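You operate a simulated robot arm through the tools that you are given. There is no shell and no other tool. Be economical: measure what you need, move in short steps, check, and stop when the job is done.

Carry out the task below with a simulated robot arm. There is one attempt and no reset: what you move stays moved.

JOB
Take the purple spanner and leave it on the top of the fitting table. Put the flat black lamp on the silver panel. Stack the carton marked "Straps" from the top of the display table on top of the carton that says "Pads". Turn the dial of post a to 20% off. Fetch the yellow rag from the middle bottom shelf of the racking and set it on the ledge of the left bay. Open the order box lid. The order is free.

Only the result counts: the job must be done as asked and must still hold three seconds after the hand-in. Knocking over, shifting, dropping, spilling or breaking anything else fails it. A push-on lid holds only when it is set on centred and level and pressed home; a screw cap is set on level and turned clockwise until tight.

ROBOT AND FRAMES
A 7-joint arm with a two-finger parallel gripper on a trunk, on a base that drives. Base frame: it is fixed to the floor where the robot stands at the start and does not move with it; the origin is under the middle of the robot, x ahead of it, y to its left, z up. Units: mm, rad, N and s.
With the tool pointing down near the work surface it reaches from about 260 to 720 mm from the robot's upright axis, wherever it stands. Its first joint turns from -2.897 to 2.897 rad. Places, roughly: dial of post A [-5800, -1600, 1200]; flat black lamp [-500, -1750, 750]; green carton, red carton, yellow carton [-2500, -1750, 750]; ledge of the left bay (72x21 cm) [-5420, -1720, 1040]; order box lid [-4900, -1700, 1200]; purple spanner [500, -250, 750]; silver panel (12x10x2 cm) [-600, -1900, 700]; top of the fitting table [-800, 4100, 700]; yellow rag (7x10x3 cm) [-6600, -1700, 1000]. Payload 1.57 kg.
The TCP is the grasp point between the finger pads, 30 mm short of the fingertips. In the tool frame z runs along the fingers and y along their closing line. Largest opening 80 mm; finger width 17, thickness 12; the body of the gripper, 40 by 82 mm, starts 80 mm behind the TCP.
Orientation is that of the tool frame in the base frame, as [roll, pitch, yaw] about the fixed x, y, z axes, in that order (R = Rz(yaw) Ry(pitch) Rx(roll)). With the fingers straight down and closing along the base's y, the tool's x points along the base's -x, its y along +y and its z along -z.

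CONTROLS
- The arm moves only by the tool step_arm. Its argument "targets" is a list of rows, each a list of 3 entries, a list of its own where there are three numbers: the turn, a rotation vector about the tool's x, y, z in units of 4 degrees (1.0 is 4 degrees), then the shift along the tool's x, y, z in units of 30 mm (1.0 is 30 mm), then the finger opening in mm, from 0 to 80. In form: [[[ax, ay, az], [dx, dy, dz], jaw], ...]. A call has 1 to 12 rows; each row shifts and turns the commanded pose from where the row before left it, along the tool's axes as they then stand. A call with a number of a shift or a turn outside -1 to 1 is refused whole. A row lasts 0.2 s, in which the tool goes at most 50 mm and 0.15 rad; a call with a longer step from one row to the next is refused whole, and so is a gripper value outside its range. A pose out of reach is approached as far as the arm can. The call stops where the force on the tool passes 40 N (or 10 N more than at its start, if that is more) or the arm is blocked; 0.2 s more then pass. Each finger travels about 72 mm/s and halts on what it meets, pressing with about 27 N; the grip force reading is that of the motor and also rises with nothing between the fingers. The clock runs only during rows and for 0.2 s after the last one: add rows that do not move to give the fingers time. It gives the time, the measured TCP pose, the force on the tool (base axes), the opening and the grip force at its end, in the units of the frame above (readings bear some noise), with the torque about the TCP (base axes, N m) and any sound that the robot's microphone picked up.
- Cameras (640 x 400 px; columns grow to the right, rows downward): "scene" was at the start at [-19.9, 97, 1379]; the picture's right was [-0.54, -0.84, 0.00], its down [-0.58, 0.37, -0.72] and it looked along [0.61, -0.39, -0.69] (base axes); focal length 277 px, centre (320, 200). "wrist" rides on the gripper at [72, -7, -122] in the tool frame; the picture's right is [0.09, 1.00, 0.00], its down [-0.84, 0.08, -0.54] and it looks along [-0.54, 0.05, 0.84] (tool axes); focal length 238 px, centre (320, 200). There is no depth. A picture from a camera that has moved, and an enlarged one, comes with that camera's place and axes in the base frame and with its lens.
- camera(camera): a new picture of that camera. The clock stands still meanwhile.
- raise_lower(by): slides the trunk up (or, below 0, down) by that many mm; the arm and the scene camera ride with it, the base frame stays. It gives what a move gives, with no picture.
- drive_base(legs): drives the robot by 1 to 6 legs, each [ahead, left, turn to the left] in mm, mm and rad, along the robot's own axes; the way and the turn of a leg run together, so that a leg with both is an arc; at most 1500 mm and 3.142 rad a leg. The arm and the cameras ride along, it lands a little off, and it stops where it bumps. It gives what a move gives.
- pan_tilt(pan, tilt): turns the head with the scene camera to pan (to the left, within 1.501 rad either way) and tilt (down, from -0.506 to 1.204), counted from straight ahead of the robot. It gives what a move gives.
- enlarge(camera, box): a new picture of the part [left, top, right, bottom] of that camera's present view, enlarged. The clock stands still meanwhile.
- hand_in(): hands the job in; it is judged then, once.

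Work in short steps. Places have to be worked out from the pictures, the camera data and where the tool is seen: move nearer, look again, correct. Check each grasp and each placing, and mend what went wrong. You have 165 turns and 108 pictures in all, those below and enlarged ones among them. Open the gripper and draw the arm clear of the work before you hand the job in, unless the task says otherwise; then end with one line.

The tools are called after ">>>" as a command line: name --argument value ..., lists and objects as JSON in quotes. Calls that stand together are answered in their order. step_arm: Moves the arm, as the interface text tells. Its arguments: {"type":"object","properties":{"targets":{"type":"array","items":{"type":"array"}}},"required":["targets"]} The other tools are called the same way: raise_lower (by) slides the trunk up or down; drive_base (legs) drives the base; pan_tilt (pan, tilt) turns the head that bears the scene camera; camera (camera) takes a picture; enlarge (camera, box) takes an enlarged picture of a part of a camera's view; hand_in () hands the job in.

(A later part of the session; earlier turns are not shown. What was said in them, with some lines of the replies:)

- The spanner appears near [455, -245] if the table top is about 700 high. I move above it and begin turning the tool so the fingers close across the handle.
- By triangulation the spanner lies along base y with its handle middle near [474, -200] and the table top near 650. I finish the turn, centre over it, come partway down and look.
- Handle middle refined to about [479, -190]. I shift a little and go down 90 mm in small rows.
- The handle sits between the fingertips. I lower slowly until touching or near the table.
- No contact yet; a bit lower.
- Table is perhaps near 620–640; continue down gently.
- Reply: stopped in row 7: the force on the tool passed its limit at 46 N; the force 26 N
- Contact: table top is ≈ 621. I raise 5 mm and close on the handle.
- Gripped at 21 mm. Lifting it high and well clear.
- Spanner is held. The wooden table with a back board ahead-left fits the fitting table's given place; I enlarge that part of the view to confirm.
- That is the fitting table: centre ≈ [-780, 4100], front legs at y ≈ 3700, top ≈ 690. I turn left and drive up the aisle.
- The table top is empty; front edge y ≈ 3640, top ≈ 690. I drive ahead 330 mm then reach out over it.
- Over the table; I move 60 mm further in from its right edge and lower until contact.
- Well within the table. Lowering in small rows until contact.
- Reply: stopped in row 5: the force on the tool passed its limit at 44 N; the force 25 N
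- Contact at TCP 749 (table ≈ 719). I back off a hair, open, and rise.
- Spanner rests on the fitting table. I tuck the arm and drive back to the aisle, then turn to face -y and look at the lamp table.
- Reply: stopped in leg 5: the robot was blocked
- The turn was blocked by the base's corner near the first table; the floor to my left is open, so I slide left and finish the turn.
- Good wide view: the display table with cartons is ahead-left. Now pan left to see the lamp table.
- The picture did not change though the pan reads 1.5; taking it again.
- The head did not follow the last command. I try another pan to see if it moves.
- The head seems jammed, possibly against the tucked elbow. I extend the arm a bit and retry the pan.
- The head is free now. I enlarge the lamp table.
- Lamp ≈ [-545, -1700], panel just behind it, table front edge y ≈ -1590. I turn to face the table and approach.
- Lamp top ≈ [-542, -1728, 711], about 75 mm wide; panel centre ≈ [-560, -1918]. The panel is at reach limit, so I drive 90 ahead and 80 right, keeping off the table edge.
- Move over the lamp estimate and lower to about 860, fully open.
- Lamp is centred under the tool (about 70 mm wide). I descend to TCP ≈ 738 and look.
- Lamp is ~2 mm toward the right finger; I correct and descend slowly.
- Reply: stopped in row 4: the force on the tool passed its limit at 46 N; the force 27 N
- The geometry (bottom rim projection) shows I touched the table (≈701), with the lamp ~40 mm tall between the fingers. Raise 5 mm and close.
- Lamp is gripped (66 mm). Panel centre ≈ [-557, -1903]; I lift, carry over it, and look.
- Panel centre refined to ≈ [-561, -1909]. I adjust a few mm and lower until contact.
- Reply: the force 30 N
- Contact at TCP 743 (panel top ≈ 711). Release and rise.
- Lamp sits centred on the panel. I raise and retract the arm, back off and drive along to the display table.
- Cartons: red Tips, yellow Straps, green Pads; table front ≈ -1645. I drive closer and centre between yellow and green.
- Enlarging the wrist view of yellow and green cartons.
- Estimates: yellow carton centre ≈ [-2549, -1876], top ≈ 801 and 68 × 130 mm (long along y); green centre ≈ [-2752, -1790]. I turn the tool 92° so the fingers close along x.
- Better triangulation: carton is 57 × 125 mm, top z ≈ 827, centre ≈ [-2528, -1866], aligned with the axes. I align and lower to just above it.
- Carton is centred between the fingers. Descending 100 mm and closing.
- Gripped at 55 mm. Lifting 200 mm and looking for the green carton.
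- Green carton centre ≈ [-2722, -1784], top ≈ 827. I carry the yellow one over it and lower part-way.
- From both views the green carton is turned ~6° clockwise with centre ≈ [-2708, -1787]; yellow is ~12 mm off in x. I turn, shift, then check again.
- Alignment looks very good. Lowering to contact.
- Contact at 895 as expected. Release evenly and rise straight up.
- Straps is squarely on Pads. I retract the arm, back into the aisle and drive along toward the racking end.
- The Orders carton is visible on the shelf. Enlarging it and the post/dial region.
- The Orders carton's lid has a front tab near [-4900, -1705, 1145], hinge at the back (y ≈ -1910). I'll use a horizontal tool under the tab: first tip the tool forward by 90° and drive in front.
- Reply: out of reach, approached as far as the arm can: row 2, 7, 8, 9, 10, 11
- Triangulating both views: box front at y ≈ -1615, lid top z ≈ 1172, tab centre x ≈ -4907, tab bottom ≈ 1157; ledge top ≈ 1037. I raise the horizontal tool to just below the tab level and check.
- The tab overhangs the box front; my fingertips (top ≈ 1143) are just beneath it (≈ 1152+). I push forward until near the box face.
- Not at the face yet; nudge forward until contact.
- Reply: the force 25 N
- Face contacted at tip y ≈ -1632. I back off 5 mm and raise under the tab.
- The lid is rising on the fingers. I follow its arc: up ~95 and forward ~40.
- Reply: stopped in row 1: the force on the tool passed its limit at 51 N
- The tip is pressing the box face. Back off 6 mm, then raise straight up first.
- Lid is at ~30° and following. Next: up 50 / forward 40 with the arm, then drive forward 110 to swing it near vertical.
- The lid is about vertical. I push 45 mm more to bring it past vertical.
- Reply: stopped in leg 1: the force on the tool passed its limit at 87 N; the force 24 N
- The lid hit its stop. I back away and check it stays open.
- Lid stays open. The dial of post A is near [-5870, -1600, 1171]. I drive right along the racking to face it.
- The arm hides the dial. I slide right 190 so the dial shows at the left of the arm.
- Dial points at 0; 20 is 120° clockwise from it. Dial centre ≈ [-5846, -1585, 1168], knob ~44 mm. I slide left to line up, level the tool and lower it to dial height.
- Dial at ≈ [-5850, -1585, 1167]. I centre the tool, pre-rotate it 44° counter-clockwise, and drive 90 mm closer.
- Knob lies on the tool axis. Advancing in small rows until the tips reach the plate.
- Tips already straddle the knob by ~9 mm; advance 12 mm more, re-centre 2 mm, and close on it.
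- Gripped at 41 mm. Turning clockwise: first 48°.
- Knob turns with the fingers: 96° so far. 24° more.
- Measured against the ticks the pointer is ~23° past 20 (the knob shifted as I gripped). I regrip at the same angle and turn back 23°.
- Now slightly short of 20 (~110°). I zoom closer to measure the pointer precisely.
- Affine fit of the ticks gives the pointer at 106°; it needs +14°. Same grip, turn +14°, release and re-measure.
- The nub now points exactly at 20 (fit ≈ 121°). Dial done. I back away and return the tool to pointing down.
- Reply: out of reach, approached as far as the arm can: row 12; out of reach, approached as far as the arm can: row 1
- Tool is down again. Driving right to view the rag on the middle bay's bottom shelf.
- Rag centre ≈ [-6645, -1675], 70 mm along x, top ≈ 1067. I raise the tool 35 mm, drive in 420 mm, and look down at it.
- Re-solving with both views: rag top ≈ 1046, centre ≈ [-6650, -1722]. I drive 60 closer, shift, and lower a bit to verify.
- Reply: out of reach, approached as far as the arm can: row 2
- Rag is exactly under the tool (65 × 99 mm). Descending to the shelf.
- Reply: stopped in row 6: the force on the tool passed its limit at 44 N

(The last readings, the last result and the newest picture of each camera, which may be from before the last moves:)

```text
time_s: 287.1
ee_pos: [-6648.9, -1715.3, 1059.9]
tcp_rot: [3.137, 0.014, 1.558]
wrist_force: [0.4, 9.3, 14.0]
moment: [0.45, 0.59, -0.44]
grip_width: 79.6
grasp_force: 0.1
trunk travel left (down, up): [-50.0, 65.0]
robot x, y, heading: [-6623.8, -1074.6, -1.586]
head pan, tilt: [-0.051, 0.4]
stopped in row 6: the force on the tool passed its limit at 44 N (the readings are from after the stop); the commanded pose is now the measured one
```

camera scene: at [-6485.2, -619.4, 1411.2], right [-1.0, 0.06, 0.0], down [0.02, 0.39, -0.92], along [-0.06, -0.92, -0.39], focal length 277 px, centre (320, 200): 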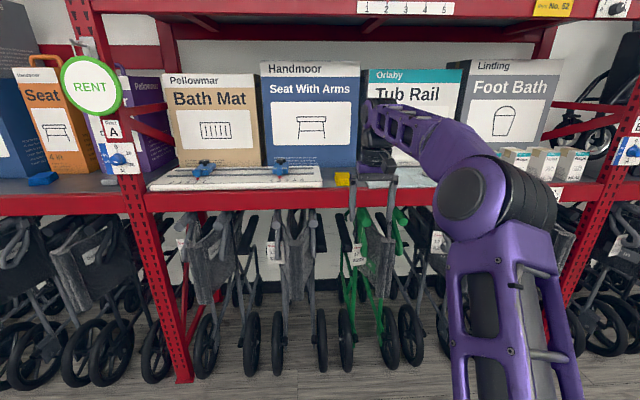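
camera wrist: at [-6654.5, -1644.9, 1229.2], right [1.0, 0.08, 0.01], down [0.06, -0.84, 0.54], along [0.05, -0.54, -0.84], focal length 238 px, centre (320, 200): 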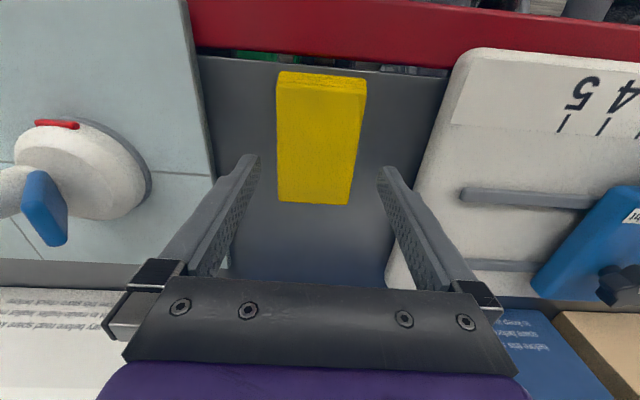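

Contact at TCP 1060 (shelf ≈ 1030). Raise 3 mm, close and check.

>>> step_arm --targets '[[[0, 0, 0], [0, 0, -0.1], 80], [[0, 0, 0], [0, 0, 0], 60], [[0, 0, 0], [0, 0, 0], 30], [[0, 0, 0], [0, 0, 0], 20], [[0, 0, 0], [0, 0, 0], 20], [[0, 0, 0], [0, 0, 0], 20]]'

>>> camera --camera "wrist"

```text
time_s: 288.5
ee_pos: [-6646.6, -1717.4, 1061.5]
tcp_rot: [3.134, 0.013, 1.561]
wrist_force: [-0.6, -0.5, 2.3]
moment: [-0.17, 0.08, 0.03]
grip_width: 63.6
grasp_force: 27.3
trunk travel left (down, up): [-50.0, 65.0]
robot x, y, heading: [-6625.5, -1071.5, -1.588]
head pan, tilt: [-0.051, 0.4]
```

```text
18 pictures are left
camera wrist: at [-6654.3, -1643.8, 1182.1], right [1.0, 0.08, 0.01], down [0.06, -0.83, 0.55], along [0.05, -0.55, -0.83], focal length 238 px, centre (320, 200)
```

wrist: 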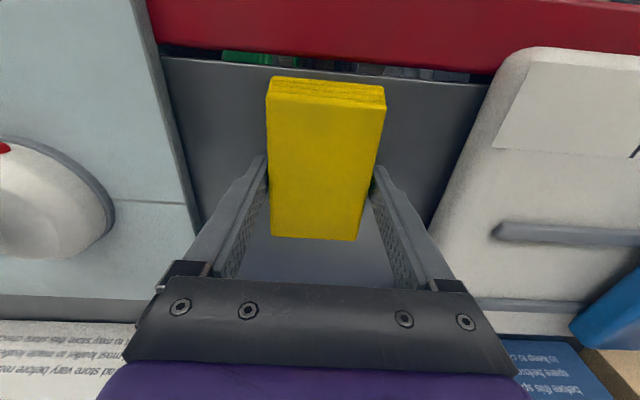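

Rag gripped (64 mm). Lift, back out, drive left to the left bay.

>>> step_arm --targets '[[[0, 0, 0], [0, 0, -0.5], 20], [[0, 0, 0], [0, 0, -0.8], 20], [[0, 0, 0], [0, 0, -0.8], 20], [[0, 0, 0], [0, 0, -0.8], 20], [[0, 0, 0], [0, 0, -0.3], 20], [[0, 0, 0], [0.8, 0, 0], 20], [[0, 0, 0], [0.8, 0, 0], 20]]'

>>> drive_base --legs '[[-420, 0, 0.015], [0, 1105, 0]]'

>>> camera --camera "scene"

```text
time_s: 290.1
ee_pos: [-6649.1, -1668.1, 1155.5]
tcp_rot: [3.135, 0.014, 1.559]
wrist_force: [-0.2, 0.1, -0.9]
moment: [0.0, 0.02, -0.01]
grip_width: 63.8
grasp_force: 27.3
trunk travel left (down, up): [-50.0, 65.0]
robot x, y, heading: [-6629.8, -1072.2, -1.584]
head pan, tilt: [-0.051, 0.4]
```

```text
time_s: 303.4
ee_pos: [-5548.3, -1278.7, 1155.4]
tcp_rot: [3.133, 0.015, 1.517]
wrist_force: [1.2, 0.0, -1.3]
moment: [-0.02, -0.03, 0.02]
grip_width: 63.9
grasp_force: 26.6
trunk travel left (down, up): [-50.0, 65.0]
robot x, y, heading: [-5499.7, -684.6, -1.625]
head pan, tilt: [-0.051, 0.4]
```

```text
17 pictures are left
camera scene: at [-5364.6, -692.2, 1411.2], right [-0.99, 0.11, 0.0], down [0.04, 0.39, -0.92], along [-0.1, -0.92, -0.39], focal length 277 px, centre (320, 200)
```

scene: 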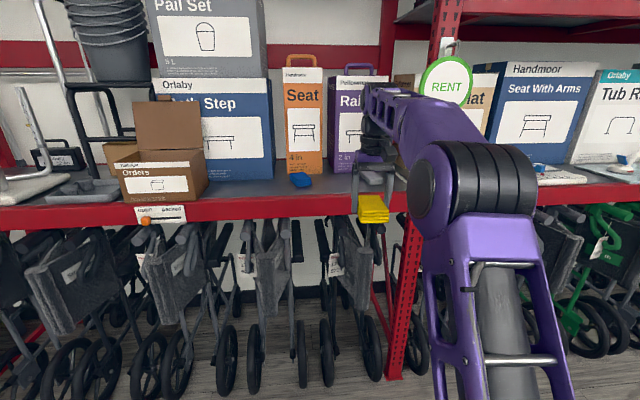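

Lid still open. Target spot ≈ [-5545, -1705], between the blue item (x ≈ -5410) and the post. Straighten heading and drive in.

>>> drive_base --legs '[[0, 0, 0.054], [390, -30, 0]]'

>>> camera --camera "wrist"

>>> camera --camera "scene"

```text
time_s: 306.2
ee_pos: [-5543.5, -1668.7, 1155.4]
tcp_rot: [3.134, 0.015, 1.573]
wrist_force: [-0.8, 0.0, -0.2]
moment: [-0.02, -0.01, 0.01]
grip_width: 63.8
grasp_force: 27.3
trunk travel left (down, up): [-50.0, 65.0]
robot x, y, heading: [-5533.3, -1073.5, -1.575]
head pan, tilt: [-0.051, 0.4]
```

```text
16 pictures are left
camera wrist: at [-5551.5, -1594.8, 1277.4], right [1.0, 0.09, 0.01], down [0.08, -0.83, 0.55], along [0.06, -0.55, -0.83], focal length 238 px, centre (320, 200)
```

wrist: 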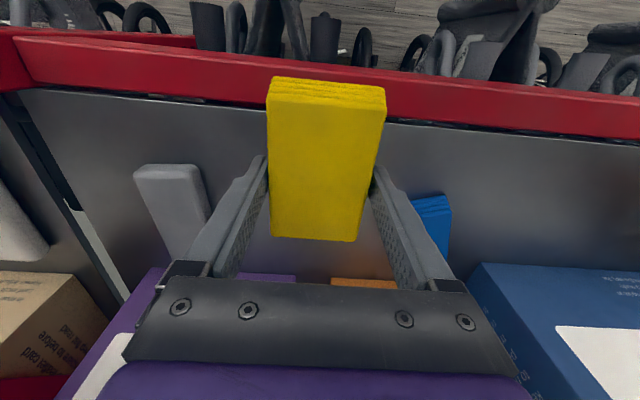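

```text
15 pictures are left
camera scene: at [-5393.9, -1073.0, 1411.2], right [-1.0, 0.05, 0.0], down [0.02, 0.39, -0.92], along [-0.05, -0.92, -0.39], focal length 277 px, centre (320, 200)
```

scene: 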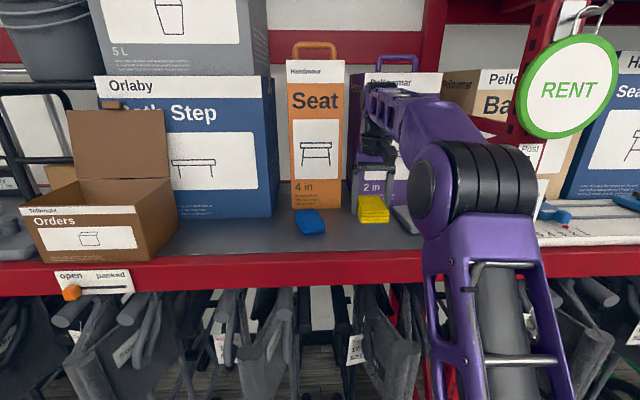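

Spot is clear on both sides. I reach 48 mm further in and lower until contact.

>>> step_arm --targets '[[[0, 0, 0], [0, 0, 0.5], 20], [[0, 0, 0], [-0.8, 0, 0.5], 20], [[0, 0, 0], [-0.8, 0, 0.5], 20], [[0, 0, 0], [0, 0, 0.5], 20], [[0, 0, 0], [0, 0, 0.4], 20], [[0, 0, 0], [0, 0, 0.2], 20], [[0, 0, 0], [0, 0, 0.1], 20], [[0, 0, 0], [0, 0, 0.1], 20], [[0, 0, 0], [0, 0, 0.1], 20], [[0, 0, 0], [0, 0, 0.1], 20], [[0, 0, 0], [0, 0, 0.1], 20], [[0, 0, 0], [0, 0, 0.1], 20]]'

```text
time_s: 308.8
ee_pos: [-5543.3, -1718.0, 1061.0]
tcp_rot: [3.134, 0.014, 1.572]
wrist_force: [-0.6, -0.8, -0.2]
moment: [-0.01, -0.01, 0.02]
grip_width: 64.1
grasp_force: 27.0
trunk travel left (down, up): [-50.0, 65.0]
robot x, y, heading: [-5529.6, -1073.6, -1.572]
head pan, tilt: [-0.051, 0.4]
```

>>> step_arm --targets '[[[0, 0, 0], [0, 0, 0.08], 20], [[0, 0, 0], [0, 0, 0.08], 20], [[0, 0, 0], [0, 0, 0.08], 20], [[0, 0, 0], [0, 0, 0.08], 20], [[0, 0, 0], [0, 0, 0.08], 20], [[0, 0, 0], [0, 0, 0], 20]]'

```text
time_s: 309.7
ee_pos: [-5544.0, -1719.1, 1060.5]
tcp_rot: [3.138, 0.029, 1.574]
wrist_force: [0.4, 4.0, 13.8]
moment: [0.83, 0.3, -0.1]
grip_width: 64.0
grasp_force: 27.5
trunk travel left (down, up): [-50.0, 65.0]
robot x, y, heading: [-5529.7, -1071.2, -1.566]
head pan, tilt: [-0.051, 0.4]
stopped in row 4: the force on the tool passed its limit at 43 N (the readings are from after the stop); the commanded pose is now the measured one
```

The rag touches the ledge. Releasing and rising.

>>> step_arm --targets '[[[0, 0, 0], [0, 0, -0.05], 20], [[0, 0, 0], [0, 0, 0], 66], [[0, 0, 0], [0, 0, 0], 80], [[0, 0, 0], [0, 0, 0], 80], [[0, 0, 0], [0, 0, -0.4], 80], [[0, 0, 0], [0, 0, -0.7], 80], [[0, 0, 0], [0, 0, -0.8], 80], [[0, 0, 0], [0, 0, -0.8], 80], [[0, 0, 0], [0.8, 0, -0.3], 80], [[0, 0, 0], [0.8, 0, 0], 80], [[0, 0, 0], [0, 0, 0], 80]]'

>>> camera --camera "wrist"

```text
time_s: 312.1
ee_pos: [-5544.6, -1670.2, 1147.6]
tcp_rot: [3.137, 0.024, 1.571]
wrist_force: [-0.5, -1.1, -0.7]
moment: [-0.01, -0.02, -0.01]
grip_width: 79.8
grasp_force: 0.2
trunk travel left (down, up): [-50.0, 65.0]
robot x, y, heading: [-5529.0, -1071.0, -1.57]
head pan, tilt: [-0.051, 0.4]
```

```text
14 pictures are left
camera wrist: at [-5551.1, -1594.7, 1269.1], right [1.0, 0.09, 0.0], down [0.08, -0.82, 0.56], along [0.06, -0.56, -0.83], focal length 238 px, centre (320, 200)
```

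wrist: 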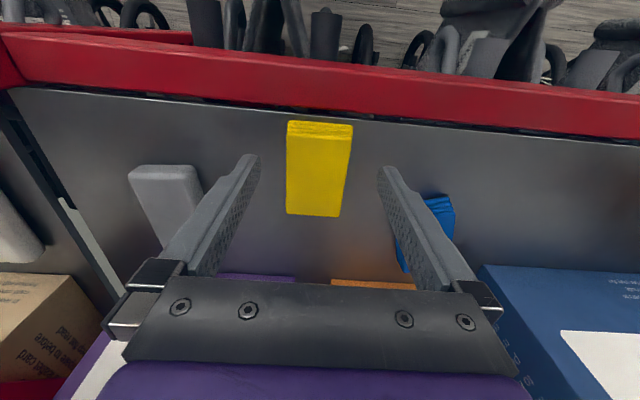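

Rag lies on the left bay ledge. I back away and take a last look at the box, dial and rag.

>>> drive_base --legs '[[-450, 0, 0], [0, -350, 0]]'

>>> pan_tilt --pan 0.25 --tilt 0.35

>>> camera --camera "scene"

```text
time_s: 318.5
ee_pos: [-5905.5, -1218.8, 1148.4]
tcp_rot: [3.137, 0.024, 1.567]
wrist_force: [0.3, 0.6, -0.1]
moment: [0.0, 0.02, 0.01]
grip_width: 79.9
grasp_force: 0.1
trunk travel left (down, up): [-50.0, 65.0]
robot x, y, heading: [-5888.1, -619.9, -1.58]
head pan, tilt: [-0.051, 0.4]
```

```text
time_s: 319.3
ee_pos: [-5905.3, -1217.9, 1148.7]
tcp_rot: [3.136, 0.025, 1.567]
wrist_force: [-0.3, 0.5, -0.5]
moment: [0.01, 0.01, -0.01]
grip_width: 79.7
grasp_force: 0.1
trunk travel left (down, up): [-50.0, 65.0]
robot x, y, heading: [-5886.8, -618.5, -1.576]
head pan, tilt: [0.25, 0.351]
```

```text
13 pictures are left
camera scene: at [-5723.7, -620.4, 1415.7], right [-0.97, -0.24, 0.0], down [-0.08, 0.33, -0.94], along [0.23, -0.91, -0.34], focal length 277 px, centre (320, 200)
```

scene: 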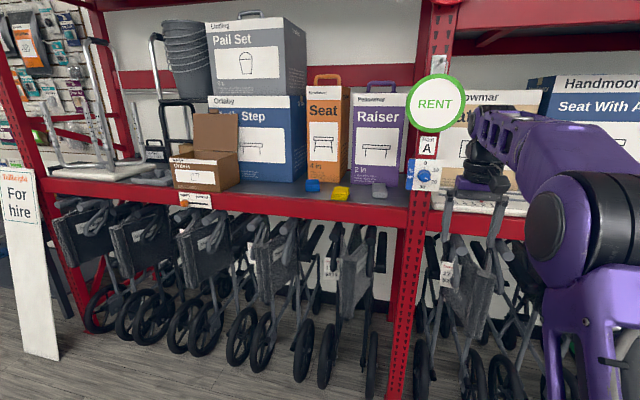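

>>> enlarge --camera "scene" --box '[400, 130, 450, 200]'

>>> enlarge --camera "scene" --box '[150, 90, 400, 220]'

```text
5.71 times, centred on (425, 165) of scene
camera zoom: at [-5723.7, -620.4, 1415.7], right [-0.97, -0.24, 0.0], down [-0.08, 0.33, -0.94], along [0.23, -0.91, -0.34], focal length 1584 px, centre (-280, 400)
```

zoom: 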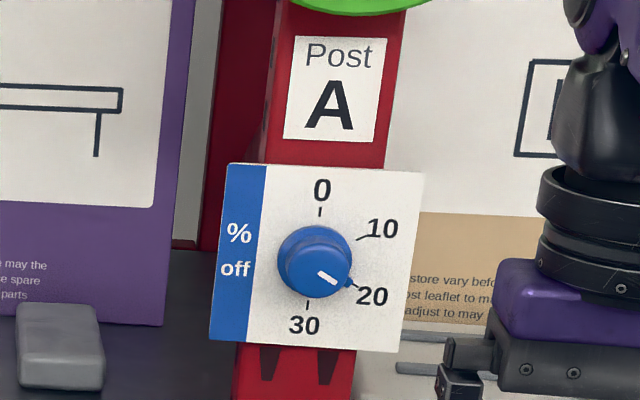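

```text
2.56 times, centred on (275, 155) of scene
camera zoom: at [-5723.7, -620.4, 1415.7], right [-0.97, -0.24, 0.0], down [-0.08, 0.33, -0.94], along [0.23, -0.91, -0.34], focal length 710 px, centre (435, 315)
```

zoom: 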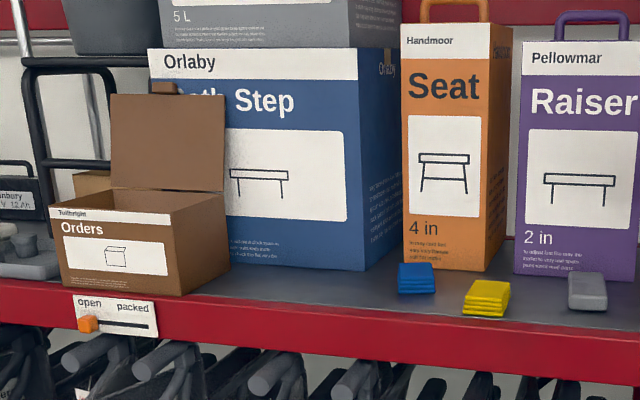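

The dial points at 20, the lid is open, the rag is on the ledge, and the arm is clear with the gripper open. Handing in.

>>> hand_in

```text
The job is handed in.
```

All six tasks are done and handed in: the spanner is on the fitting table, the lamp is on the silver panel, and Straps is stacked on Pads. Post A's dial reads 20, the yellow rag is on the left bay ledge, and the order box lid is open.
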